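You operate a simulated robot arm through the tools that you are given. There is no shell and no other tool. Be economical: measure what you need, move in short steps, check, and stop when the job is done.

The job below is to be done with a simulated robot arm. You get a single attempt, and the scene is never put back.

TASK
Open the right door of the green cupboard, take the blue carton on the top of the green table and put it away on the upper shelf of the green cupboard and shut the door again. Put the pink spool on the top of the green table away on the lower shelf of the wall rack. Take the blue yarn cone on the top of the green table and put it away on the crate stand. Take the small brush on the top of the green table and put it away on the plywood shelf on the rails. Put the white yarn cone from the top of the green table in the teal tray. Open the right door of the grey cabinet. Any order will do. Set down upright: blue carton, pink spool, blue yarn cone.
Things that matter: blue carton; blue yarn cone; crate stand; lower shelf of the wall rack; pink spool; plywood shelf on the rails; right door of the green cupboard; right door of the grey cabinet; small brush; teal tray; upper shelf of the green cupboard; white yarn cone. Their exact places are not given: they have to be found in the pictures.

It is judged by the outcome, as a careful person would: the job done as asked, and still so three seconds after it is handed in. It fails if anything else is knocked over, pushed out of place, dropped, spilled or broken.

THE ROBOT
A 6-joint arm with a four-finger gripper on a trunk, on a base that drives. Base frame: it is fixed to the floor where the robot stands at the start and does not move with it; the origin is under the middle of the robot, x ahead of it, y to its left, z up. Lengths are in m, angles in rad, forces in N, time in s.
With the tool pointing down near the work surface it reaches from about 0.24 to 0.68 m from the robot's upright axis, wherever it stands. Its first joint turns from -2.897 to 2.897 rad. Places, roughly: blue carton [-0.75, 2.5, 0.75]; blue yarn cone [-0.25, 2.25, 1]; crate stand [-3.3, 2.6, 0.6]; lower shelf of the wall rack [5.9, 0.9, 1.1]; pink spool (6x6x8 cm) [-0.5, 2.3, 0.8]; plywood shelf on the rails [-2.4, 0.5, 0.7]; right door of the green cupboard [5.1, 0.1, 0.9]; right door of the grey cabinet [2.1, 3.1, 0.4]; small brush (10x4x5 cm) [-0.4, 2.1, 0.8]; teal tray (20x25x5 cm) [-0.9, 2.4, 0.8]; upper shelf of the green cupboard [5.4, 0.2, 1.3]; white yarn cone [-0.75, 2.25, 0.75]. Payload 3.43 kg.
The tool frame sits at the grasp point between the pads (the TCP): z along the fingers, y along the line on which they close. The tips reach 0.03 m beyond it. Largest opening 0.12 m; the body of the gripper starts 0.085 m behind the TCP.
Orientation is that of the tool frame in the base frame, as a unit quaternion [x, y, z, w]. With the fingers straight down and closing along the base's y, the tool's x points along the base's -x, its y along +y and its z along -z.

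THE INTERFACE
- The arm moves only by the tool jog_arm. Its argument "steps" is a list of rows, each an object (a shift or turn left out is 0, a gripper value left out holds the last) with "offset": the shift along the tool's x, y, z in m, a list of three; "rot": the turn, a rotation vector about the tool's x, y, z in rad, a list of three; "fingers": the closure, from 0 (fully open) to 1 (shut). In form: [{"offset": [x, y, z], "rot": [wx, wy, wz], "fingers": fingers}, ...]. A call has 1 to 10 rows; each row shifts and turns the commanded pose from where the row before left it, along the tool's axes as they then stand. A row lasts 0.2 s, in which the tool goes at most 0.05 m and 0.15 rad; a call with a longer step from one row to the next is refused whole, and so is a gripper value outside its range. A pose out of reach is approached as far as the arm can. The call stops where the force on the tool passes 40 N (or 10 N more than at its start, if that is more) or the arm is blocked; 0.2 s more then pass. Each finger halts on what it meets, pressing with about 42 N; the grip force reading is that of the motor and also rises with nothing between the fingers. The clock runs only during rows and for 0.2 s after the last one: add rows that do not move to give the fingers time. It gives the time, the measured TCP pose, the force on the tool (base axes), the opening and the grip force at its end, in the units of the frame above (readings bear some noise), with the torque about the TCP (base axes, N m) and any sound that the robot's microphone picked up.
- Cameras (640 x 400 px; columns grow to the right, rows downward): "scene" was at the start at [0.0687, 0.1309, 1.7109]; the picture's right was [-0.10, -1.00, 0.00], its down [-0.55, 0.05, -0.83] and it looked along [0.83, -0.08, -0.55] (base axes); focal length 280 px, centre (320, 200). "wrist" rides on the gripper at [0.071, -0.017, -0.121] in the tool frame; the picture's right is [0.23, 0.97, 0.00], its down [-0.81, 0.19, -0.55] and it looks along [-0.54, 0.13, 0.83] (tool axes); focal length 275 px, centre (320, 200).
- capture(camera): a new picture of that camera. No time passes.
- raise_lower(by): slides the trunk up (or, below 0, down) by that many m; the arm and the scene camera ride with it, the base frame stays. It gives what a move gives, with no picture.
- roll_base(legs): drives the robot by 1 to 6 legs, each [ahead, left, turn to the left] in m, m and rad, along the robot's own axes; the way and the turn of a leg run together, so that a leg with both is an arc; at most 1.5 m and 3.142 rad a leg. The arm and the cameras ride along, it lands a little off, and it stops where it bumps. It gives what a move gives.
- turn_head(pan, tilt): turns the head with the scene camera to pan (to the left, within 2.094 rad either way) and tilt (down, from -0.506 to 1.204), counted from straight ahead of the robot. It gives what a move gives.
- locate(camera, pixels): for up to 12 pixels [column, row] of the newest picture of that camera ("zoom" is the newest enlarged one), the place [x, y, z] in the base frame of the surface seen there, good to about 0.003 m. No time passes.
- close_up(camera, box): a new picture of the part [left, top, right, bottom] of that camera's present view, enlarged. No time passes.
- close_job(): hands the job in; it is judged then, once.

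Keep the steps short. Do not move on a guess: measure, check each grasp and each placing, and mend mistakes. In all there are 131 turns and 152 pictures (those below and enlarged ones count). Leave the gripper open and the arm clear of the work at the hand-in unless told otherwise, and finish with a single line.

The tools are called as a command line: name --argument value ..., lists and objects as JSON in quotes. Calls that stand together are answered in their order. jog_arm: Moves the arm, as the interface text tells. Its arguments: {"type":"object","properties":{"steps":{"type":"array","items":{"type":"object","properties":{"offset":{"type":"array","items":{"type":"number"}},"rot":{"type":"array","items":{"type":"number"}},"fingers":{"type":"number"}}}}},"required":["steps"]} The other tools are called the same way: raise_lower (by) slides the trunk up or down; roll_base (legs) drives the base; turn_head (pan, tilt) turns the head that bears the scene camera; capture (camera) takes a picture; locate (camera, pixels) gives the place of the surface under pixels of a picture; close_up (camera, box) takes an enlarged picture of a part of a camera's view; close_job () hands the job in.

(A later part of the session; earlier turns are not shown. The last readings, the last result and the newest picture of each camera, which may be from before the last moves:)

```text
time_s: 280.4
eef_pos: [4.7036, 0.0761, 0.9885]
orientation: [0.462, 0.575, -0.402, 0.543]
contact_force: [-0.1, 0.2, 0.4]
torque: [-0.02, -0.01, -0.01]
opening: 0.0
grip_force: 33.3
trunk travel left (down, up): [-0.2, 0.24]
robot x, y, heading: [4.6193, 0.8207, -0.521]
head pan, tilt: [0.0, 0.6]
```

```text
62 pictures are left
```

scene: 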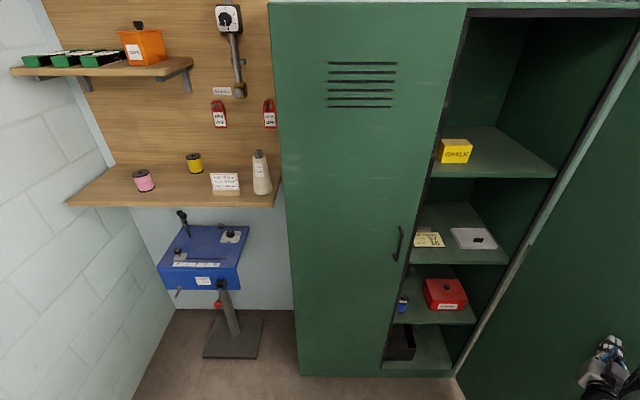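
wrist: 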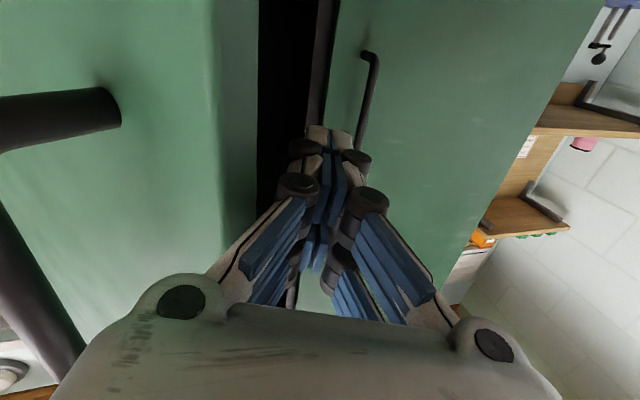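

The door stands wide open and is free. Now (hand empty) I go and open the grey cabinet. Retract the arm, drive back and around the frame's east end.

jog_arm --steps '[{"offset": [0, 0.03, -0.035]}, {"offset": [0, 0, -0.05]}, {"offset": [0, 0, -0.05]}, {"offset": [0, 0, -0.05]}, {"offset": [0, 0, -0.05]}, {"rot": [-0.14, 0, 0]}, {"rot": [-0.14, 0, 0]}, {"rot": [-0.14, 0, 0]}, {"rot": [-0.14, 0, 0]}, {"rot": [-0.14, 0, 0]}]'

jog_arm --steps '[{"rot": [-0.1, 0, 0], "offset": [-0.02, 0.04, 0]}, {"offset": [-0.02, 0.045, 0]}, {"offset": [-0.02, 0.045, 0]}, {"offset": [-0.02, 0.045, 0]}, {"offset": [0, 0.02, 0.04]}]'

roll_base --legs '[[-0.7, 0, 0], [0, 0, 1.57], [-0.084, 1.3, 0]]'

turn_head --pan 0.7 --tilt 0.5

capture --camera "scene"

```text
time_s: 282.6
eef_pos: [4.673, 0.3107, 1.0139]
orientation: [0.248, 0.678, -0.18, 0.668]
contact_force: [0.0, 0.2, -0.3]
torque: [0.04, 0.03, -0.02]
opening: 0.0
grip_force: 33.6
trunk travel left (down, up): [-0.2, 0.24]
robot x, y, heading: [4.6198, 0.8152, -0.519]
head pan, tilt: [0.0, 0.6]
```

```text
time_s: 283.8
eef_pos: [4.8092, 0.4465, 1.1095]
orientation: [0.216, 0.687, -0.147, 0.679]
contact_force: [0.7, -0.1, -0.1]
torque: [-0.01, -0.01, 0.01]
opening: 0.0
grip_force: 33.6
trunk travel left (down, up): [-0.2, 0.24]
robot x, y, heading: [4.6186, 0.8193, -0.519]
head pan, tilt: [0.0, 0.6]
```

```text
time_s: 297.8
eef_pos: [3.1443, 1.8389, 1.1103]
orientation: [-0.365, 0.619, 0.406, 0.565]
contact_force: [0.4, 0.5, -0.6]
torque: [0.01, 0.0, -0.01]
opening: 0.0
grip_force: 33.5
trunk travel left (down, up): [-0.2, 0.24]
robot x, y, heading: [2.7934, 1.6145, 1.144]
head pan, tilt: [0.0, 0.6]
```

```text
time_s: 298.8
eef_pos: [3.1441, 1.8402, 1.1101]
orientation: [-0.365, 0.62, 0.405, 0.565]
contact_force: [0.4, -0.8, -0.6]
torque: [0.01, 0.01, 0.0]
opening: 0.0
grip_force: 33.5
trunk travel left (down, up): [-0.2, 0.24]
robot x, y, heading: [2.7925, 1.6137, 1.145]
head pan, tilt: [0.7, 0.499]
```

```text
61 pictures are left
```

scene: 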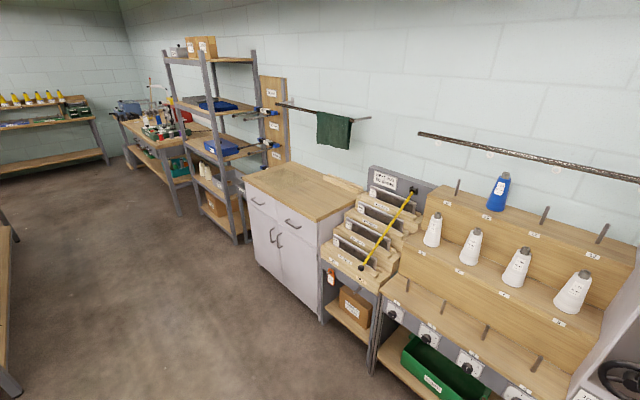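

The grey cabinet's door handles are at (271,235) and (281,240). Measure.

close_up --camera "scene" --box '[230, 170, 390, 330]'

locate --camera "scene" --pixels '[[271, 235], [282, 240], [318, 280], [255, 240], [300, 260], [275, 270], [318, 240], [350, 300], [315, 315]]'

```text
2.50 times, centred on (310, 250) of scene
```

zoom: 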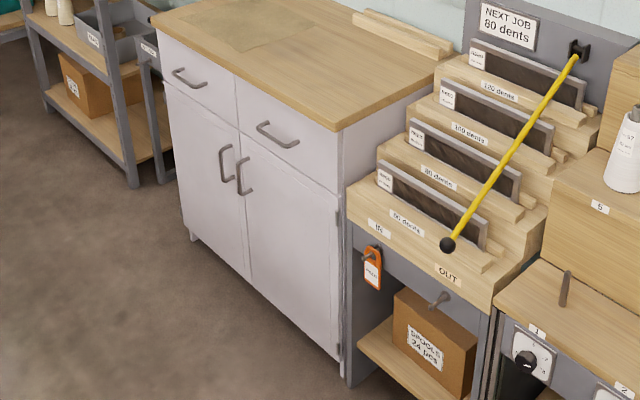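

```text
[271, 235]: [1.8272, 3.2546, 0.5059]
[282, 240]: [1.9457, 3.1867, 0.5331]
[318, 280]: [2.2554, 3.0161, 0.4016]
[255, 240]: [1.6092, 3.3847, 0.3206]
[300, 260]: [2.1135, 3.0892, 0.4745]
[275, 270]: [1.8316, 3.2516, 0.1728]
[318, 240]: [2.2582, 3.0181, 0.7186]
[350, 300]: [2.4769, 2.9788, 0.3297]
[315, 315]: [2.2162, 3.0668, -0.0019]
```

Drive to in front of the grey cabinet (slightly left of the right door's handle), lower the trunk, and look.

roll_base --legs '[[0.1, 0.86, 0], [0.1, 0.86, 0], [0, 0, -0.09]]'

raise_lower --by -0.2

turn_head --pan -0.3 --tilt 0.8

capture --camera "scene"

```text
time_s: 308.0
eef_pos: [1.6844, 2.6854, 1.1098]
orientation: [-0.343, 0.632, 0.387, 0.577]
contact_force: [-0.6, -0.5, -0.6]
torque: [0.03, 0.01, 0.0]
opening: 0.0
grip_force: 33.1
trunk travel left (down, up): [-0.2, 0.24]
robot x, y, heading: [1.32, 2.4876, 1.08]
head pan, tilt: [0.7, 0.499]
```

```text
time_s: 310.2
eef_pos: [1.6844, 2.6864, 0.911]
orientation: [-0.343, 0.632, 0.386, 0.578]
contact_force: [-0.1, -0.8, -0.6]
torque: [0.03, 0.02, -0.02]
opening: 0.0
grip_force: 33.3
trunk travel left (down, up): [0.0, 0.44]
robot x, y, heading: [1.3181, 2.4841, 1.081]
head pan, tilt: [0.7, 0.499]
```

```text
time_s: 311.5
eef_pos: [1.6834, 2.6848, 0.9104]
orientation: [-0.343, 0.632, 0.386, 0.578]
contact_force: [0.3, 0.0, 0.8]
torque: [0.02, 0.02, 0.0]
opening: 0.0001
grip_force: 33.7
trunk travel left (down, up): [0.0, 0.44]
robot x, y, heading: [1.3211, 2.4828, 1.082]
head pan, tilt: [-0.3, 0.799]
```

```text
59 pictures are left
```

scene: 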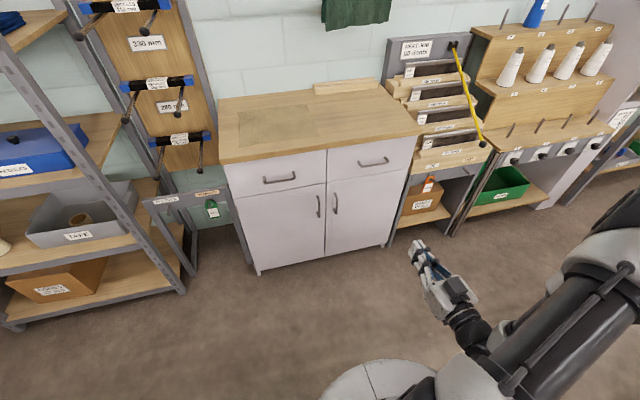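

close_up --camera "scene" --box '[280, 150, 420, 260]'

locate --camera "scene" --pixels '[[336, 197], [336, 204], [338, 212], [318, 200], [319, 212], [326, 215], [360, 215], [386, 215], [300, 220], [372, 166]]'

```text
3.64 times, centred on (350, 205) of scene
```

zoom: 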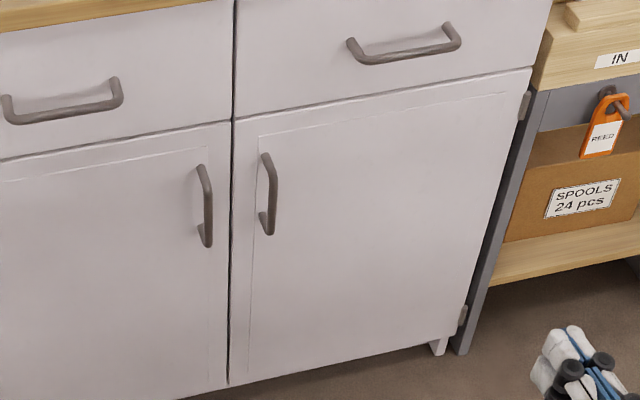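

```text
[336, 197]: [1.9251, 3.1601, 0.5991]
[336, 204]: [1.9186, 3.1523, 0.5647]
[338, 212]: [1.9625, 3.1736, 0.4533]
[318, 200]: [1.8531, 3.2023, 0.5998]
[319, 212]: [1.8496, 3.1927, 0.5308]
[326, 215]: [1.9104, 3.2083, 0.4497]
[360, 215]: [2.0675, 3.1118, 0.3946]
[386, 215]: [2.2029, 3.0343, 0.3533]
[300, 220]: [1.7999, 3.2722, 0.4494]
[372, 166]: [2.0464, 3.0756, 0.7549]
```

Right handle: (1.921,3.156), z≈0.567. Roll 0.15 ahead and bring the hand to a pre-grasp 0.06 before it.

roll_base --legs '[[0.15, 0, 0]]'

jog_arm --steps '[{"rot": [0, 0, -0.09], "fingers": 0.417}, {"offset": [0.0369, 0.0013, 0.02]}, {"offset": [0.0369, 0.0013, 0.02]}, {"offset": [0.0369, 0.0013, 0.032]}, {"offset": [0.0369, 0.0013, 0.032]}, {"offset": [0.0369, 0.0013, 0.032]}, {"offset": [0.0369, 0.0013, 0.032]}, {"offset": [0.0369, 0.0013, 0.032]}, {"offset": [0.0369, 0.0013, 0.032]}, {"offset": [0.0369, 0.0013, 0.032]}]'

capture --camera "wrist"

```text
time_s: 312.8
eef_pos: [1.7529, 2.8198, 0.909]
orientation: [-0.345, 0.631, 0.388, 0.577]
contact_force: [-0.1, 0.4, 0.9]
torque: [-0.01, -0.01, 0.04]
opening: 0.0002
grip_force: 33.4
trunk travel left (down, up): [0.0, 0.44]
robot x, y, heading: [1.3899, 2.6146, 1.086]
head pan, tilt: [-0.3, 0.799]
```

```text
time_s: 315.0
eef_pos: [1.8612, 3.0502, 0.5676]
orientation: [-0.372, 0.616, 0.36, 0.593]
contact_force: [0.8, -0.2, 0.1]
torque: [-0.04, 0.0, 0.03]
opening: 0.0697
grip_force: 0.0
trunk travel left (down, up): [0.0, 0.44]
robot x, y, heading: [1.3873, 2.6178, 1.088]
head pan, tilt: [-0.3, 0.799]
```

```text
57 pictures are left
```

wrist: 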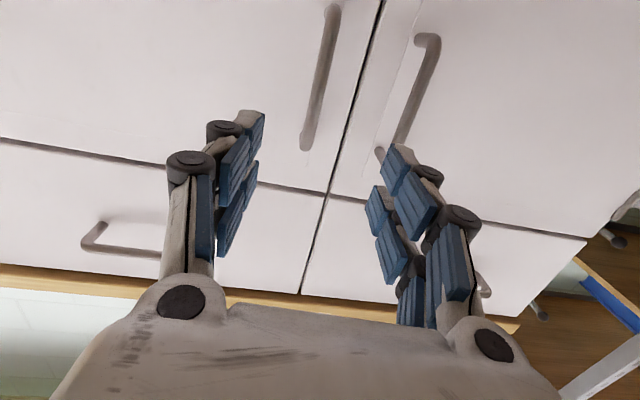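

locate --camera "wrist" --pixels '[[330, 20], [320, 70], [311, 120], [306, 142], [430, 60], [405, 130]]'

```text
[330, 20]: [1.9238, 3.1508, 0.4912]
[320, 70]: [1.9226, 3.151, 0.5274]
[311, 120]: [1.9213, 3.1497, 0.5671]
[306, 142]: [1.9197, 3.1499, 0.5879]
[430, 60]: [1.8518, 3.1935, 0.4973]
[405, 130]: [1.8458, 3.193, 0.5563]
```

Advance, centre on the handle, grip; then pull along the same arc.

jog_arm --steps '[{"offset": [0.018, -0.007, 0.03]}, {"offset": [0, 0, 0.045]}, {"offset": [0, 0, 0.044]}, {"fingers": 1}, {}, {}, {}, {}, {}]'

jog_arm --steps '[{"offset": [0, -0.0041, -0.0356], "rot": [-0.05, 0, 0]}, {"offset": [0, -0.0058, -0.0354], "rot": [-0.05, 0, 0]}, {"offset": [0, -0.0077, -0.035], "rot": [-0.05, 0, 0]}, {"offset": [0, -0.0094, -0.0347], "rot": [-0.05, 0, 0]}, {"offset": [0, -0.011, -0.0341], "rot": [-0.05, 0, 0]}, {"offset": [0, -0.0128, -0.0335], "rot": [-0.05, 0, 0]}, {"offset": [0, -0.0144, -0.0327], "rot": [-0.05, 0, 0]}, {"offset": [0, -0.016, -0.032], "rot": [-0.05, 0, 0]}, {"offset": [0, -0.0178, -0.0312], "rot": [-0.05, 0, 0]}]'

capture --camera "scene"

```text
time_s: 316.8
eef_pos: [1.9081, 3.1289, 0.6034]
orientation: [-0.365, 0.621, 0.354, 0.597]
contact_force: [8.8, -2.0, -3.7]
torque: [-0.71, 0.33, -0.28]
opening: 0.0119
grip_force: 34.0
out of reach, approached as far as the arm can: row 1, 2, 3
trunk travel left (down, up): [0.0, 0.44]
robot x, y, heading: [1.3912, 2.6169, 1.083]
head pan, tilt: [-0.3, 0.799]
stopped in row 9: the force on the tool passed its limit at 42 N (the readings are from after the stop); the commanded pose is now the measured one
```

```text
time_s: 317.6
eef_pos: [1.887, 3.0433, 0.604]
orientation: [-0.397, 0.605, 0.384, 0.574]
contact_force: [7.4, -0.7, -6.8]
torque: [-0.92, 0.48, -0.31]
opening: 0.0112
grip_force: 44.5
trunk travel left (down, up): [0.0, 0.44]
robot x, y, heading: [1.3917, 2.6157, 1.085]
head pan, tilt: [-0.3, 0.799]
stopped in row 3: the force on the tool passed its limit at 42 N (the readings are from after the stop); the commanded pose is now the measured one
```

```text
56 pictures are left
```

scene: 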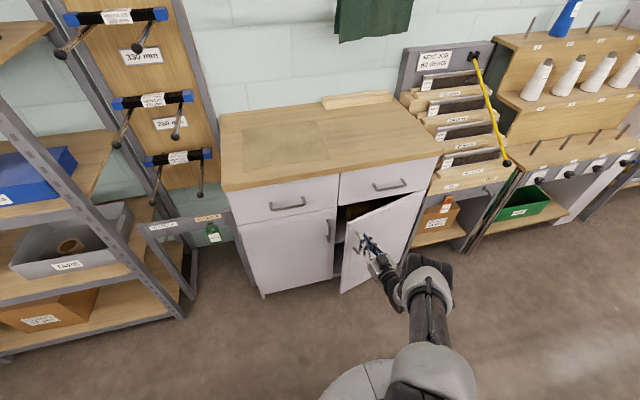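

The door is moving (≈15°). Continue the arc with half-size steps.

jog_arm --steps '[{"offset": [0, -0.0039, -0.0175], "rot": [-0.025, 0, 0]}, {"offset": [0, -0.0039, -0.0175], "rot": [-0.025, 0, 0]}, {"offset": [0, -0.0047, -0.0174], "rot": [-0.025, 0, 0]}, {"offset": [0, -0.0047, -0.0174], "rot": [-0.025, 0, 0]}, {"offset": [0, -0.0055, -0.017], "rot": [-0.025, 0, 0]}, {"offset": [0, -0.0055, -0.017], "rot": [-0.025, 0, 0]}, {"offset": [0, -0.0064, -0.0167], "rot": [-0.025, 0, 0]}, {"offset": [0, -0.0064, -0.0167], "rot": [-0.025, 0, 0]}, {"offset": [0, -0.0072, -0.0164], "rot": [-0.025, 0, 0]}, {"offset": [0, -0.0072, -0.0164], "rot": [-0.025, 0, 0]}]'

capture --camera "scene"

```text
time_s: 319.8
eef_pos: [1.8915, 2.868, 0.6138]
orientation: [-0.467, 0.549, 0.458, 0.521]
contact_force: [-0.7, 0.1, 0.1]
torque: [-0.03, -0.03, -0.03]
opening: 0.0
grip_force: 33.6
trunk travel left (down, up): [0.0, 0.44]
robot x, y, heading: [1.3884, 2.6153, 1.085]
head pan, tilt: [-0.3, 0.799]
```

```text
55 pictures are left
```

scene: 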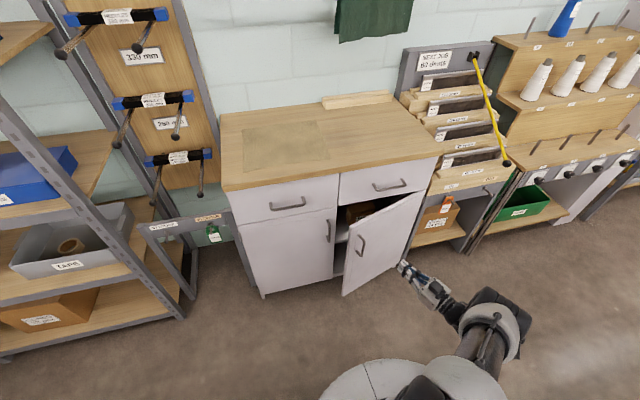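

Slipped off the handle at about 30°. Enough of a gap now to hook the edge from inside. Measure the edge and the inside.

close_up --camera "scene" --box '[310, 170, 450, 310]'

locate --camera "scene" --pixels '[[348, 245], [345, 270], [352, 232], [400, 230], [417, 205], [360, 240], [422, 192], [350, 225], [343, 262]]'

```text
2.86 times, centred on (380, 240) of scene
```

zoom: 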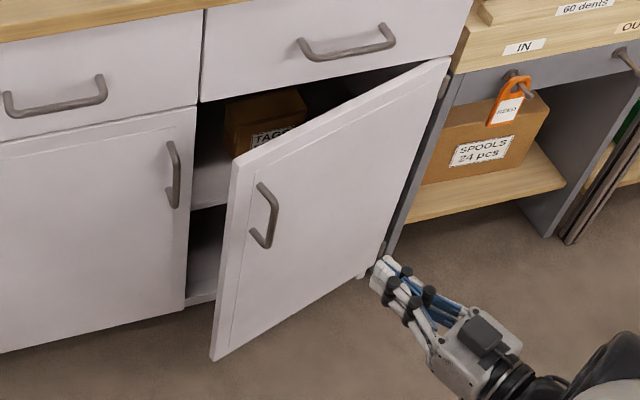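

```text
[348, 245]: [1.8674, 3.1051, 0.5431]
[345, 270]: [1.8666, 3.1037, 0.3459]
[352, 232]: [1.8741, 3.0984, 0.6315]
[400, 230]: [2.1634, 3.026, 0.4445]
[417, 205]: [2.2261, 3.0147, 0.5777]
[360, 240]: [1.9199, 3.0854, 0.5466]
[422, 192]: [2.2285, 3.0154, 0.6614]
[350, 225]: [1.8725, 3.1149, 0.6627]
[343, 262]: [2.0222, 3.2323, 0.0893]
```

The door is at 16°. Re-grip the handle at its middle (now at about (1.897,3.062,0.545)), which is nearer now.

jog_arm --steps '[{"fingers": 0.417}, {}, {}, {"offset": [0.016, 0.006, 0.03]}, {"offset": [0.016, 0.006, 0.03]}, {"offset": [0.016, 0.006, 0.035]}, {"offset": [0.016, 0.006, 0.035]}, {}]'

capture --camera "wrist"

locate --camera "wrist" --pixels '[[330, 40], [322, 80], [315, 120], [308, 150], [300, 180], [290, 150], [330, 150]]'

```text
time_s: 321.6
eef_pos: [1.8652, 2.9977, 0.5842]
orientation: [-0.466, 0.551, 0.456, 0.521]
contact_force: [-0.1, -0.3, -0.2]
torque: [-0.01, 0.0, 0.02]
opening: 0.0699
grip_force: 0.1
out of reach, approached as far as the arm can: row 5, 6, 7
trunk travel left (down, up): [0.0, 0.44]
robot x, y, heading: [1.3922, 2.6175, 1.083]
head pan, tilt: [-0.3, 0.799]
```

```text
53 pictures are left
```

wrist: 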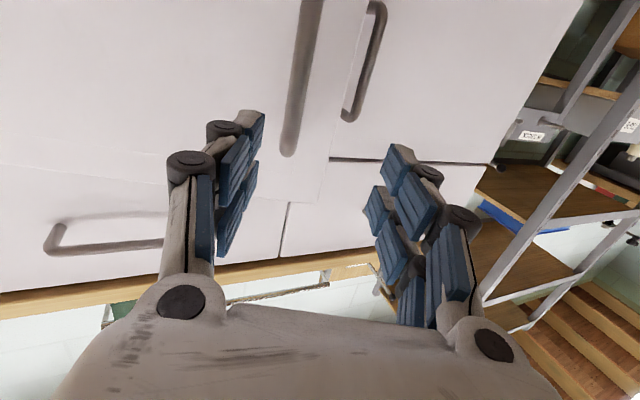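

```text
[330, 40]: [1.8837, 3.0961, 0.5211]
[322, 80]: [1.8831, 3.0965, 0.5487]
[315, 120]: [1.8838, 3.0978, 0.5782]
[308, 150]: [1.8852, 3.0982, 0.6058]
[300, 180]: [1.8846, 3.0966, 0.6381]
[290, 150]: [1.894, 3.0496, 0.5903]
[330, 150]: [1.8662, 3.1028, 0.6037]
```

Reach is limited at this height with a level tool; pitch the fingers 0.4 rad downwards, then go onto the handle and grip.

jog_arm --steps '[{"rot": [0, 0.135, 0]}, {"rot": [0, 0.135, 0]}, {"rot": [0, 0.13, 0]}, {"offset": [0.008, -0.022, 0]}, {"offset": [0, 0, 0.034]}, {"offset": [0, 0, 0.034]}, {}]'

capture --camera "wrist"

```text
time_s: 323.2
eef_pos: [1.8931, 3.0487, 0.5459]
orientation: [-0.548, 0.642, 0.356, 0.402]
contact_force: [0.4, -0.3, -0.1]
torque: [0.01, 0.02, -0.03]
opening: 0.07
grip_force: 0.0
trunk travel left (down, up): [0.0, 0.44]
robot x, y, heading: [1.3891, 2.6162, 1.084]
head pan, tilt: [-0.3, 0.799]
```

```text
52 pictures are left
```

wrist: 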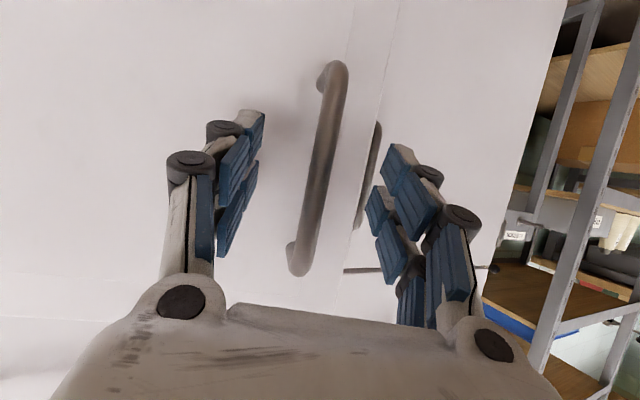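

The handle is between the fingers. Grip and start pulling.

jog_arm --steps '[{"offset": [0, 0, 0.006], "fingers": 1}, {}, {}, {}, {}, {"offset": [0.0073, -0.001, -0.0156]}, {"offset": [0.0073, -0.001, -0.0156]}, {"offset": [0.0071, -0.0025, -0.0153]}, {"offset": [0.0071, -0.0025, -0.0153]}]'

jog_arm --steps '[{"offset": [0.007, -0.0045, -0.015]}, {"offset": [0.007, -0.0045, -0.015]}, {"offset": [0.0067, -0.0059, -0.0146]}, {"offset": [0.0067, -0.0059, -0.0146]}, {"offset": [0.0064, -0.0076, -0.014]}, {"offset": [0.0064, -0.0076, -0.014]}, {"offset": [0.006, -0.009, -0.0132]}, {"offset": [0.006, -0.009, -0.0132]}]'

capture --camera "scene"

```text
time_s: 325.2
eef_pos: [1.8941, 2.9842, 0.544]
orientation: [-0.548, 0.643, 0.355, 0.4]
contact_force: [9.5, 1.6, -19.6]
torque: [0.3, -0.86, 0.09]
opening: 0.0113
grip_force: 44.3
trunk travel left (down, up): [0.0, 0.44]
robot x, y, heading: [1.3907, 2.614, 1.085]
head pan, tilt: [-0.3, 0.799]
```

```text
time_s: 327.0
eef_pos: [1.9295, 2.8525, 0.5467]
orientation: [-0.548, 0.641, 0.356, 0.403]
contact_force: [7.9, 2.9, -4.9]
torque: [-0.01, -0.68, 0.14]
opening: 0.0107
grip_force: 44.0
trunk travel left (down, up): [0.0, 0.44]
robot x, y, heading: [1.3908, 2.6161, 1.08]
head pan, tilt: [-0.3, 0.799]
```

```text
51 pictures are left
```

scene: 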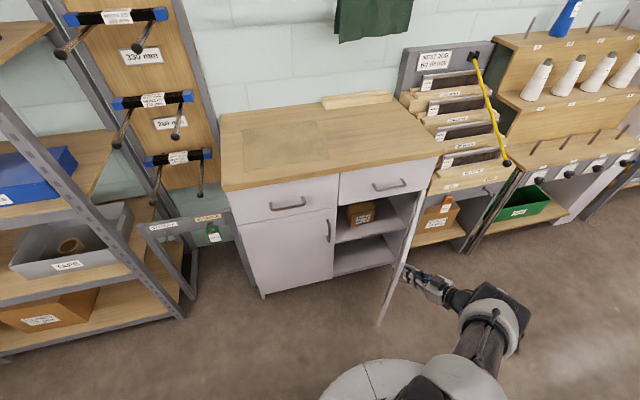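

Continue the pull along the arc to about 75°, then release and back away.

jog_arm --steps '[{"offset": [0.0053, -0.011, -0.0118]}, {"offset": [0.0053, -0.011, -0.0118]}, {"offset": [0.0053, -0.011, -0.0118]}, {"offset": [0.0053, -0.011, -0.0118]}, {"offset": [0.0043, -0.0135, -0.0096]}, {"offset": [0.0043, -0.0135, -0.0096]}, {"offset": [0.0043, -0.0135, -0.0096]}, {"offset": [0.0043, -0.0135, -0.0096]}]'

jog_arm --steps '[{"fingers": 0.5}, {}, {}, {}, {"offset": [0, 0, -0.04]}, {"offset": [0, 0, -0.05]}, {"offset": [-0.03, 0, -0.035]}, {"offset": [-0.045, 0, -0.01], "fingers": 0}, {"offset": [-0.045, 0, 0]}, {"offset": [-0.045, 0, 0]}]'

capture --camera "scene"

```text
time_s: 328.0
eef_pos: [1.9599, 2.8022, 0.5458]
orientation: [-0.549, 0.645, 0.349, 0.4]
contact_force: [10.9, 7.8, -17.2]
torque: [-0.19, -0.9, -0.08]
opening: 0.0109
grip_force: 44.6
out of reach, approached as far as the arm can: row 4
trunk travel left (down, up): [0.0, 0.44]
robot x, y, heading: [1.39, 2.6164, 1.086]
head pan, tilt: [-0.3, 0.799]
stopped in row 4: the force on the tool passed its limit at 48 N (the readings are from after the stop); the commanded pose is now the measured one
```

```text
time_s: 330.2
eef_pos: [1.9547, 2.7519, 0.7562]
orientation: [-0.547, 0.645, 0.351, 0.402]
contact_force: [0.5, 0.3, 0.0]
torque: [-0.01, 0.03, 0.0]
opening: 0.1167
grip_force: 0.0
trunk travel left (down, up): [0.0, 0.44]
robot x, y, heading: [1.3891, 2.6187, 1.085]
head pan, tilt: [-0.3, 0.799]
```

```text
50 pictures are left
```

scene: 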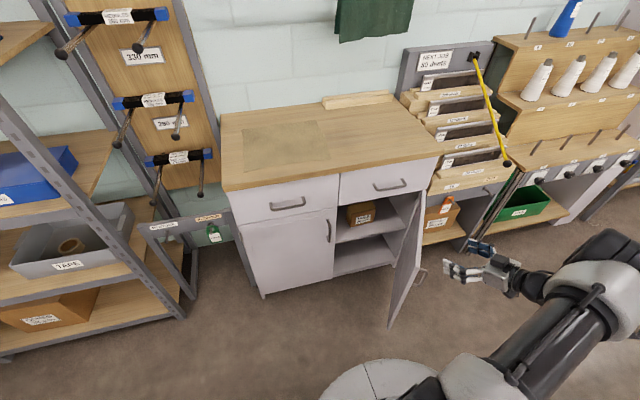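

Door ≈63°. I'll give it one more push from the inside: fingers closed, over to the left of its edge, down, and sweep right slowly.

jog_arm --steps '[{"offset": [-0.0025, 0.0378, 0.0067], "fingers": 1}, {"offset": [-0.0025, 0.0378, 0.0067]}, {"offset": [-0.0025, 0.0378, 0.0067]}, {"offset": [-0.0025, 0.0378, 0.0067]}, {"offset": [0.034, -0.0006, 0.016]}, {"offset": [0.034, -0.0006, 0.016]}, {"offset": [0.034, -0.0006, 0.016]}, {"offset": [0.034, -0.0006, 0.016]}, {"offset": [-0.0023, -0.0297, 0.0038]}, {"offset": [-0.0015, -0.0198, 0.0025]}]'

jog_arm --steps '[{"offset": [-0.0015, -0.0178, 0.0022]}, {"offset": [-0.0015, -0.0178, 0.0022]}, {"offset": [-0.0015, -0.0178, 0.0022]}, {"offset": [-0.0015, -0.0178, 0.0022]}, {"offset": [-0.0015, -0.0178, 0.0022]}, {"offset": [-0.0015, -0.0178, 0.0022]}, {"offset": [-0.0015, -0.0178, 0.0022]}, {"offset": [-0.0015, -0.0178, 0.0022]}, {"offset": [-0.0015, -0.0178, 0.0022]}, {"offset": [-0.0015, -0.0178, 0.0022]}]'

capture --camera "scene"

```text
time_s: 332.4
eef_pos: [1.8574, 2.8029, 0.6044]
orientation: [-0.548, 0.644, 0.352, 0.402]
contact_force: [-0.2, 0.0, -0.5]
torque: [-0.03, 0.01, 0.0]
opening: 0.0001
grip_force: 33.7
trunk travel left (down, up): [0.0, 0.44]
robot x, y, heading: [1.3918, 2.6155, 1.083]
head pan, tilt: [-0.3, 0.799]
```

```text
time_s: 333.0
eef_pos: [1.8798, 2.804, 0.6017]
orientation: [-0.55, 0.64, 0.361, 0.396]
contact_force: [-11.7, -5.4, 5.2]
torque: [0.22, -0.19, 0.26]
opening: 0.0001
grip_force: 33.0
trunk travel left (down, up): [0.0, 0.44]
robot x, y, heading: [1.3905, 2.6162, 1.084]
head pan, tilt: [-0.3, 0.799]
stopped in row 3: the force on the tool passed its limit at 54 N (the readings are from after the stop); the commanded pose is now the measured one
```

```text
49 pictures are left
```

scene: 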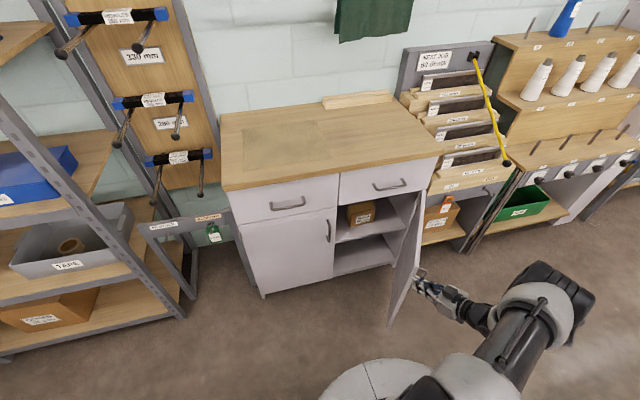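

close_up --camera "scene" --box '[340, 170, 480, 340]'

locate --camera "scene" --pixels '[[391, 315], [396, 290], [400, 265], [404, 240], [410, 260], [418, 200], [420, 270]]'

```text
2.35 times, centred on (410, 255) of scene
```

zoom: 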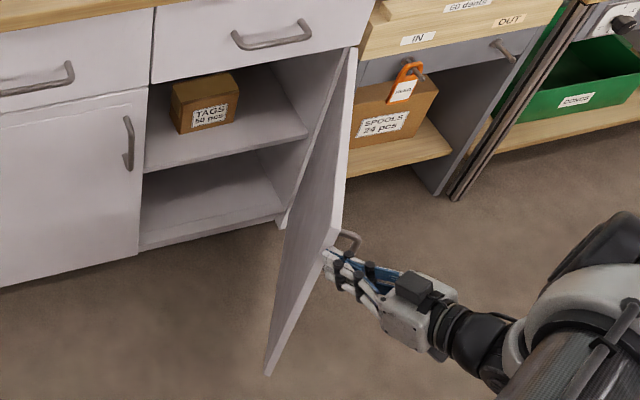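

```text
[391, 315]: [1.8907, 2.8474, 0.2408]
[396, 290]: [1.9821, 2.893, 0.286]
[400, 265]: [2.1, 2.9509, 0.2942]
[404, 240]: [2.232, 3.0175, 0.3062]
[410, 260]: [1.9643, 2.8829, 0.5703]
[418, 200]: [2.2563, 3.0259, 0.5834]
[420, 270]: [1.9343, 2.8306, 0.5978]
```

The edge is at (1.89,2.847); my hand is on the outside. Better: fingers straight down behind the door's top, then pull along the arc. Raise, pitch down, move over and lower.

jog_arm --steps '[{"offset": [-0.04, 0.02, -0.022]}, {"offset": [-0.0454, 0, -0.0205]}, {"offset": [-0.0454, 0, -0.0205]}, {"offset": [-0.0454, 0, -0.0205]}, {"rot": [0, 0.1425, 0]}, {"rot": [0, 0.1425, 0]}, {"rot": [0, 0.1425, 0]}, {"rot": [0, 0.1425, 0]}, {"rot": [0, 0.1425, 0]}, {"rot": [0, 0.1425, 0]}]'

jog_arm --steps '[{"rot": [0, 0.1425, 0]}, {"rot": [0, 0.1425, 0]}, {"offset": [-0.0389, -0.0173, 0]}, {"offset": [-0.0389, -0.0173, 0]}, {"offset": [-0.0389, -0.0173, 0]}, {"offset": [-0.0389, -0.0173, 0]}]'

capture --camera "wrist"

```text
time_s: 335.2
eef_pos: [1.8667, 2.807, 0.8003]
orientation: [-0.649, 0.748, 0.098, 0.097]
contact_force: [-0.2, 0.2, -0.3]
torque: [0.0, -0.02, 0.01]
opening: 0.0
grip_force: 33.2
trunk travel left (down, up): [0.0, 0.44]
robot x, y, heading: [1.3908, 2.6106, 1.087]
head pan, tilt: [-0.3, 0.799]
```

```text
time_s: 336.6
eef_pos: [1.9186, 2.9315, 0.7967]
orientation: [-0.654, 0.751, 0.076, 0.06]
contact_force: [-0.4, -0.3, 0.7]
torque: [0.0, 0.01, -0.01]
opening: 0.0
grip_force: 33.2
out of reach, approached as far as the arm can: row 2, 3, 4, 5, 6
trunk travel left (down, up): [0.0, 0.44]
robot x, y, heading: [1.3893, 2.6155, 1.085]
head pan, tilt: [-0.3, 0.799]
```

```text
47 pictures are left
```

wrist: 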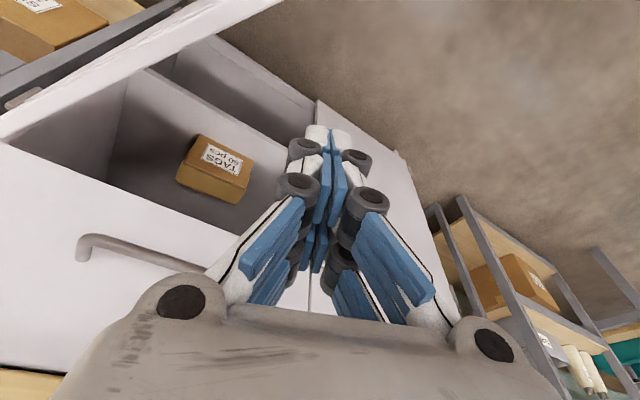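

The fingers are on the door's inner side. Lower 0.17 and pull along the arc slowly.

jog_arm --steps '[{"offset": [0.008, 0, 0.0418]}, {"offset": [0.008, 0, 0.0418]}, {"offset": [0.008, 0, 0.0418]}, {"offset": [0.008, 0, 0.0418]}, {}]'

jog_arm --steps '[{"offset": [0.0164, -0.0112, -0.0032]}, {"offset": [0.0164, -0.0112, -0.0032]}, {"offset": [0.012, -0.008, -0.0024]}, {"offset": [0.0135, -0.0115, -0.0026]}, {"offset": [0.0135, -0.0115, -0.0026]}, {"offset": [0.0135, -0.0115, -0.0026]}, {"offset": [0.0115, -0.0135, -0.0022]}, {"offset": [0.0115, -0.0135, -0.0022]}, {"offset": [0.0115, -0.0135, -0.0022]}, {"offset": [0.0115, -0.0135, -0.0022]}]'

capture --camera "scene"

```text
time_s: 337.8
eef_pos: [1.9156, 2.9334, 0.6252]
orientation: [-0.653, 0.75, 0.078, 0.062]
contact_force: [-0.3, 0.2, 0.1]
torque: [-0.04, 0.02, 0.01]
opening: 0.0001
grip_force: 33.8
trunk travel left (down, up): [0.0, 0.44]
robot x, y, heading: [1.3907, 2.6149, 1.083]
head pan, tilt: [-0.3, 0.799]
```

```text
time_s: 340.0
eef_pos: [2.0156, 2.7823, 0.6194]
orientation: [-0.653, 0.75, 0.079, 0.065]
contact_force: [-0.5, 0.1, 0.8]
torque: [0.01, 0.02, 0.0]
opening: 0.0001
grip_force: 33.4
trunk travel left (down, up): [0.0, 0.44]
robot x, y, heading: [1.3929, 2.6155, 1.084]
head pan, tilt: [-0.3, 0.799]
```

```text
46 pictures are left
```

scene: 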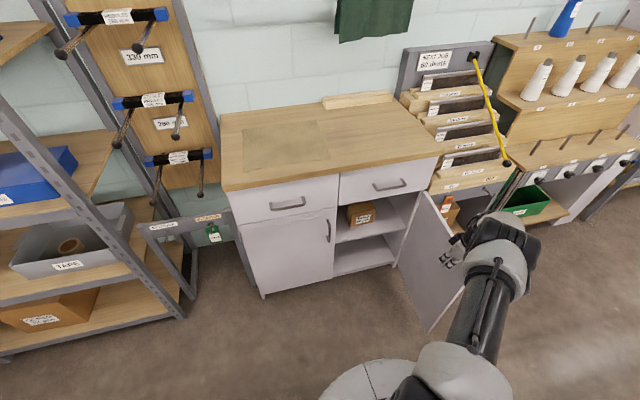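

The grey cabinet's right door is wide open. Raise the arm clear and drive back around the frame's east end toward the table for the carton.

jog_arm --steps '[{"offset": [-0.0195, 0.008, -0.045]}, {"offset": [-0.0095, 0, -0.048]}, {"offset": [-0.0095, 0, -0.048]}, {"offset": [-0.0095, 0, -0.048]}, {"offset": [-0.0095, 0, -0.048]}, {"offset": [0.04, 0.02, 0]}, {"offset": [0.04, 0.02, 0]}, {"offset": [0.04, 0.02, 0]}]'

raise_lower --by 0.2

roll_base --legs '[[-0.053, -0.77, 0], [-0.053, -0.77, 0], [-0.047, -0.818, 0], [-0.047, -0.818, 0], [0, 0, 2.06]]'

```text
time_s: 341.8
eef_pos: [1.9156, 2.6818, 0.8332]
orientation: [-0.654, 0.75, 0.077, 0.062]
contact_force: [0.0, -0.3, -0.2]
torque: [-0.02, -0.03, 0.01]
opening: 0.0
grip_force: 33.6
out of reach, approached as far as the arm can: row 3, 4, 5, 6
trunk travel left (down, up): [0.0, 0.44]
robot x, y, heading: [1.3904, 2.6148, 1.083]
head pan, tilt: [-0.3, 0.799]
```

```text
time_s: 343.9
eef_pos: [1.9166, 2.6828, 1.0321]
orientation: [-0.653, 0.751, 0.077, 0.061]
contact_force: [0.6, -0.2, 0.2]
torque: [0.01, 0.05, -0.01]
opening: 0.0
grip_force: 33.1
trunk travel left (down, up): [-0.2, 0.24]
robot x, y, heading: [1.3876, 2.615, 1.083]
head pan, tilt: [-0.3, 0.799]
```

```text
time_s: 364.8
eef_pos: [3.8131, 1.3658, 1.0323]
orientation: [0.984, 0.146, -0.092, 0.032]
contact_force: [0.4, -0.1, 0.2]
torque: [0.0, -0.01, 0.02]
opening: 0.0
grip_force: 33.4
trunk travel left (down, up): [-0.2, 0.24]
robot x, y, heading: [4.0955, 0.9163, 3.086]
head pan, tilt: [-0.3, 0.799]
```

Continue: south past the frame's end, turn so the arm leads west, and drive west along y≈0.

roll_base --legs '[[-0.051, 0.9, 0], [0, 0, 0.85], [0.8725, -0.895, 0], [0.8725, -0.895, 0], [0.762, -1.212, 0]]'

```text
time_s: 390.2
eef_pos: [-0.2838, 0.6379, 1.0316]
orientation: [0.854, 0.511, -0.073, 0.066]
contact_force: [0.6, -0.4, -0.5]
torque: [0.02, 0.0, -0.01]
opening: 0.0
grip_force: 33.3
trunk travel left (down, up): [-0.2, 0.24]
robot x, y, heading: [0.2338, 0.5185, -2.416]
head pan, tilt: [-0.3, 0.799]
```

Drive to the table front, turn to face it, and set the tool: yaw toward the carton's long axis and pitch ≈0.75.

roll_base --legs '[[0.215, -1.165, 0], [0, 0, -2.28], [0.3, 0, 0]]'

jog_arm --steps '[{"rot": [0, 0.097, 0], "fingers": 0}, {"rot": [0, 0.097, 0]}, {"rot": [0, 0, -0.136]}, {"rot": [0, 0, -0.136]}, {"rot": [0, 0, -0.136]}, {"rot": [0, 0, -0.136]}, {"rot": [0, 0, -0.136]}, {"offset": [0, 0.04, 0]}, {"offset": [0, 0.04, 0]}, {"offset": [0, 0.04, 0]}]'

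turn_head --pan 0.1 --tilt 0.7

close_up --camera "scene" --box '[200, 130, 440, 330]'

capture --camera "wrist"

```text
time_s: 403.3
eef_pos: [-0.2839, 1.8752, 1.0321]
orientation: [0.826, -0.556, -0.091, -0.038]
contact_force: [0.3, -0.1, 0.1]
torque: [0.0, 0.03, 0.03]
opening: 0.0
grip_force: 33.2
trunk travel left (down, up): [-0.2, 0.24]
robot x, y, heading: [-0.7053, 1.5519, 1.607]
head pan, tilt: [-0.3, 0.799]
```

```text
time_s: 405.5
eef_pos: [-0.3477, 1.7665, 1.0192]
orientation: [0.965, -0.249, -0.064, -0.061]
contact_force: [-0.8, 0.5, 0.2]
torque: [0.03, -0.05, 0.05]
opening: 0.1202
grip_force: 0.0
out of reach, approached as far as the arm can: row 1, 2
trunk travel left (down, up): [-0.2, 0.24]
robot x, y, heading: [-0.7069, 1.554, 1.604]
head pan, tilt: [-0.3, 0.799]
```

```text
time_s: 406.3
eef_pos: [-0.3481, 1.7684, 1.019]
orientation: [0.964, -0.25, -0.064, -0.06]
contact_force: [-0.5, -0.6, -0.8]
torque: [-0.02, -0.01, 0.01]
opening: 0.1199
grip_force: 0.1
trunk travel left (down, up): [-0.2, 0.24]
robot x, y, heading: [-0.704, 1.5517, 1.607]
head pan, tilt: [0.099, 0.7]
```

```text
2.00 times, centred on (320, 230) of scene
```

zoom: 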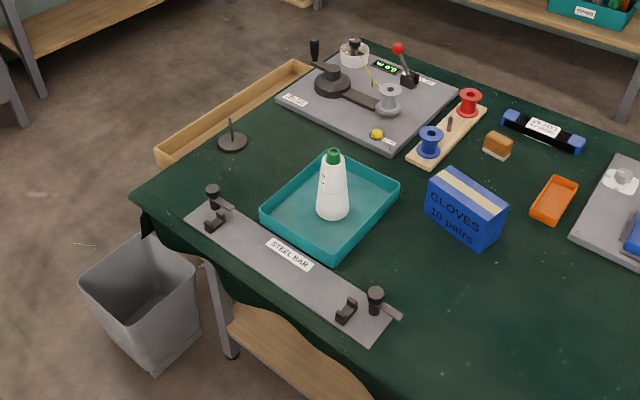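

```text
44 pictures are left
```

wrist: 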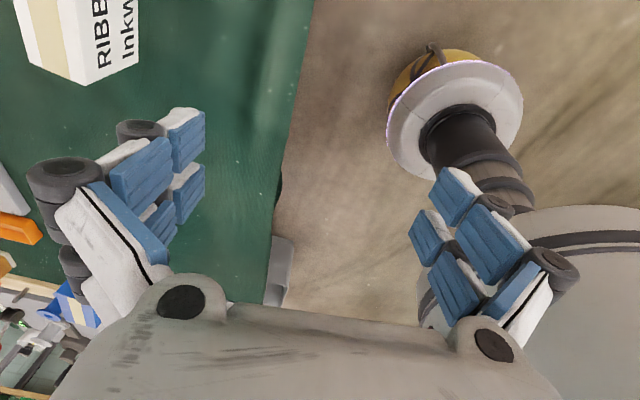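

Tool yaw is right (forward 151°). Measure the carton's corners in the zoom.

locate --camera "zoom" --pixels '[[445, 174], [502, 208], [434, 186], [490, 224], [468, 198], [486, 244], [428, 212], [502, 230], [497, 218], [440, 178]]'

```text
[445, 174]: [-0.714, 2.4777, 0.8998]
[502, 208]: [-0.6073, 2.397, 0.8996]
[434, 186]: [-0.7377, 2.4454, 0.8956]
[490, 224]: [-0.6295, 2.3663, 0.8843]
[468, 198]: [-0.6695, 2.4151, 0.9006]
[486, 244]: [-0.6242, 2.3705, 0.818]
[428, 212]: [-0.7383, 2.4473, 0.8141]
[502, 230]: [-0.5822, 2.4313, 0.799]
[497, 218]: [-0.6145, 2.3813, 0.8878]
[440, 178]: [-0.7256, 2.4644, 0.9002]
```

Carton: thickness ≈0.05, length ≈0.137 along 146°, centre (-0.668,2.428), top z 0.901. Move closer, pitch the tool along the long axis and go toward a pre-grasp.

roll_base --legs '[[0.13, -0.075, 0]]'

jog_arm --steps '[{"rot": [-0.0086, -0.118, 0.0216]}, {"rot": [-0.0086, -0.118, 0.0216]}, {"rot": [-0.0086, -0.118, 0.0216]}, {"rot": [-0.0086, -0.118, 0.0216]}, {"rot": [-0.0086, -0.118, 0.0216]}, {"offset": [-0.0285, -0.0192, 0.0345]}, {"offset": [-0.0285, -0.0192, 0.0345]}, {"offset": [-0.0285, -0.0192, 0.0345]}, {"offset": [-0.0285, -0.0192, 0.0345]}, {"offset": [-0.0285, -0.0192, 0.0345]}]'

jog_arm --steps '[{"offset": [-0.0285, -0.0192, 0.0345]}, {"offset": [-0.0285, -0.0192, 0.0345]}, {"offset": [-0.0285, -0.0192, 0.0345]}, {"offset": [-0.0285, -0.0192, 0.0345]}, {}]'

capture --camera "wrist"

```text
time_s: 407.7
eef_pos: [-0.2773, 1.9019, 1.0193]
orientation: [0.965, -0.249, -0.064, -0.06]
contact_force: [0.2, 0.4, -1.2]
torque: [-0.03, 0.03, 0.03]
opening: 0.1201
grip_force: 0.1
trunk travel left (down, up): [-0.2, 0.24]
robot x, y, heading: [-0.6373, 1.6801, 1.608]
head pan, tilt: [0.099, 0.7]
```

```text
time_s: 409.9
eef_pos: [-0.4096, 2.1042, 0.9923]
orientation: [0.891, -0.271, -0.349, -0.106]
contact_force: [-0.2, 0.0, 1.8]
torque: [0.01, -0.01, 0.03]
opening: 0.1198
grip_force: 0.1
trunk travel left (down, up): [-0.2, 0.24]
robot x, y, heading: [-0.638, 1.6839, 1.608]
head pan, tilt: [0.099, 0.7]
```

```text
time_s: 411.1
eef_pos: [-0.5159, 2.2676, 0.9681]
orientation: [0.891, -0.27, -0.349, -0.106]
contact_force: [0.4, -0.9, -1.0]
torque: [0.0, 0.01, -0.01]
opening: 0.1199
grip_force: 0.1
trunk travel left (down, up): [-0.2, 0.24]
robot x, y, heading: [-0.6362, 1.6853, 1.605]
head pan, tilt: [0.099, 0.7]
```

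```text
43 pictures are left
```

wrist: 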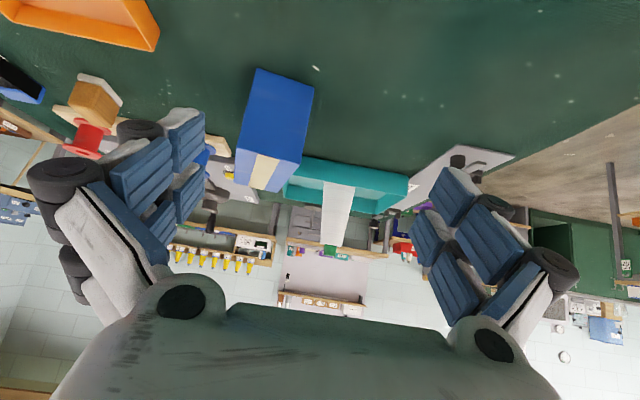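

Orientation exact. Align sideways, then check once before advancing.

jog_arm --steps '[{"offset": [-0.0327, -0.0241, 0]}, {"offset": [-0.0327, -0.0241, 0]}, {"offset": [0, 0, 0.04]}, {"offset": [0, 0, 0.04]}, {}]'

capture --camera "wrist"

locate --camera "wrist" --pixels '[[300, 60], [340, 60], [320, 100], [320, 130], [290, 100], [350, 100]]'

```text
time_s: 412.3
eef_pos: [-0.5699, 2.363, 0.9508]
orientation: [0.891, -0.27, -0.349, -0.106]
contact_force: [-0.6, 0.3, 0.1]
torque: [0.0, 0.0, -0.04]
opening: 0.1203
grip_force: 0.0
trunk travel left (down, up): [-0.2, 0.24]
robot x, y, heading: [-0.6361, 1.6849, 1.609]
head pan, tilt: [0.099, 0.7]
```

```text
42 pictures are left
```

wrist: 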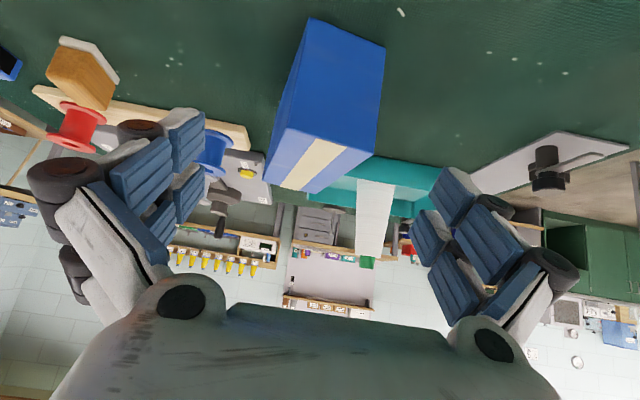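

```text
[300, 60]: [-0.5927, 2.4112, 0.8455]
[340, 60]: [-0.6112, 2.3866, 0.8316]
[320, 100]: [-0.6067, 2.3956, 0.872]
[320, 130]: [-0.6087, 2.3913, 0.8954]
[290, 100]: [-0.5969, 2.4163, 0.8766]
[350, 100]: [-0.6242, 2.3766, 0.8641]
```

Centred. Advance 0.133 and grip.

jog_arm --steps '[{"offset": [-0.003, -0.0046, 0.04]}, {"offset": [0, 0, 0.045]}, {"offset": [0, 0, 0.046]}, {"fingers": 1}, {}, {}, {}, {}, {}]'

jog_arm --steps '[{"offset": [-0.0272, 0, -0.0294]}, {"offset": [-0.0272, 0, -0.0294]}, {"offset": [-0.0272, 0, -0.0294]}, {"offset": [-0.0272, 0, -0.0294]}, {}]'

capture --camera "wrist"

```text
time_s: 414.3
eef_pos: [-0.6459, 2.4182, 0.861]
orientation: [0.891, -0.27, -0.349, -0.107]
contact_force: [0.2, -1.1, 6.8]
torque: [-0.21, 0.27, -0.28]
opening: 0.0694
grip_force: 42.1
trunk travel left (down, up): [-0.2, 0.24]
robot x, y, heading: [-0.6346, 1.6881, 1.608]
head pan, tilt: [0.099, 0.7]
```

```text
time_s: 415.5
eef_pos: [-0.6458, 2.4168, 1.0165]
orientation: [0.891, -0.269, -0.349, -0.105]
contact_force: [-0.7, 0.6, -2.7]
torque: [-0.07, -0.07, 0.03]
opening: 0.0696
grip_force: 42.2
trunk travel left (down, up): [-0.2, 0.24]
robot x, y, heading: [-0.6356, 1.6832, 1.612]
head pan, tilt: [0.099, 0.7]
```

```text
41 pictures are left
```

wrist: 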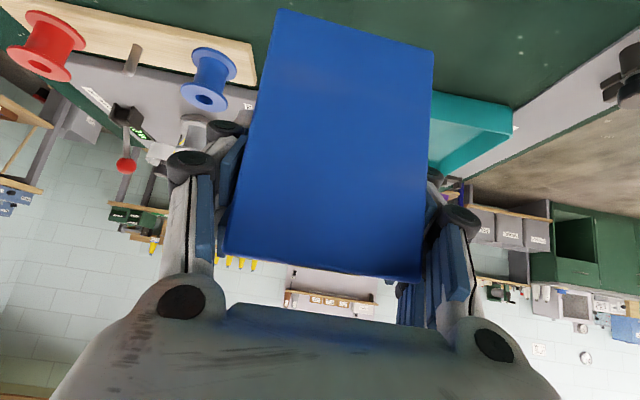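

Carton held (0.0695 thick; bottom 0.064 below TCP). Lift, pull in a little, yaw the tool right 30°, raise the trunk, and start the drive to the cupboard.

jog_arm --steps '[{"offset": [-0.034, 0, -0.0365]}, {"offset": [-0.034, 0, -0.0365]}, {"offset": [0.0204, 0.0415, -0.019]}, {"offset": [0.0204, 0.0415, -0.019]}, {"rot": [0.0885, 0, 0.0954]}, {"rot": [0.0885, 0, 0.0954]}, {"rot": [0.0885, 0, 0.0954]}, {"rot": [0.0885, 0, 0.0954]}, {}]'

raise_lower --by 0.24

roll_base --legs '[[-0.5, 0, 0], [0, 0, -2.4], [1.31, 0, 0], [0, 0, 0.75], [1.4, 0, 0]]'

turn_head --pan 0.0 --tilt 0.5

capture --camera "scene"

```text
time_s: 417.5
eef_pos: [-0.6465, 2.3186, 1.1176]
orientation: [0.791, -0.491, -0.309, -0.192]
contact_force: [0.3, 0.3, -2.8]
torque: [-0.08, -0.06, 0.02]
opening: 0.0698
grip_force: 41.7
trunk travel left (down, up): [-0.2, 0.24]
robot x, y, heading: [-0.6368, 1.6881, 1.61]
head pan, tilt: [0.099, 0.7]
```

```text
time_s: 420.0
eef_pos: [-0.6466, 2.3175, 1.3582]
orientation: [0.792, -0.49, -0.31, -0.192]
contact_force: [-0.4, 0.4, -3.0]
torque: [-0.1, -0.02, 0.0]
opening: 0.0697
grip_force: 42.1
trunk travel left (down, up): [-0.44, 0.0]
robot x, y, heading: [-0.6367, 1.6891, 1.608]
head pan, tilt: [0.099, 0.7]
```

```text
time_s: 443.4
eef_pos: [2.285, 0.0042, 1.3586]
orientation: [-0.147, 0.92, 0.057, 0.36]
contact_force: [1.4, -0.2, -3.3]
torque: [-0.03, 0.09, -0.02]
opening: 0.0697
grip_force: 42.2
trunk travel left (down, up): [-0.44, 0.0]
robot x, y, heading: [1.6589, 0.0854, -0.11]
head pan, tilt: [0.099, 0.7]
```

```text
time_s: 444.1
eef_pos: [2.285, 0.0046, 1.3583]
orientation: [-0.147, 0.919, 0.057, 0.36]
contact_force: [-0.5, 0.4, -3.2]
torque: [-0.02, 0.12, 0.01]
opening: 0.0696
grip_force: 41.8
trunk travel left (down, up): [-0.44, 0.0]
robot x, y, heading: [1.661, 0.0852, -0.108]
head pan, tilt: [0.0, 0.499]
```

```text
40 pictures are left
```

scene: 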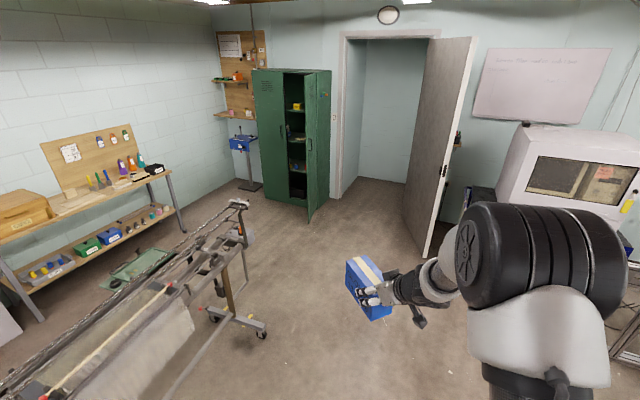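

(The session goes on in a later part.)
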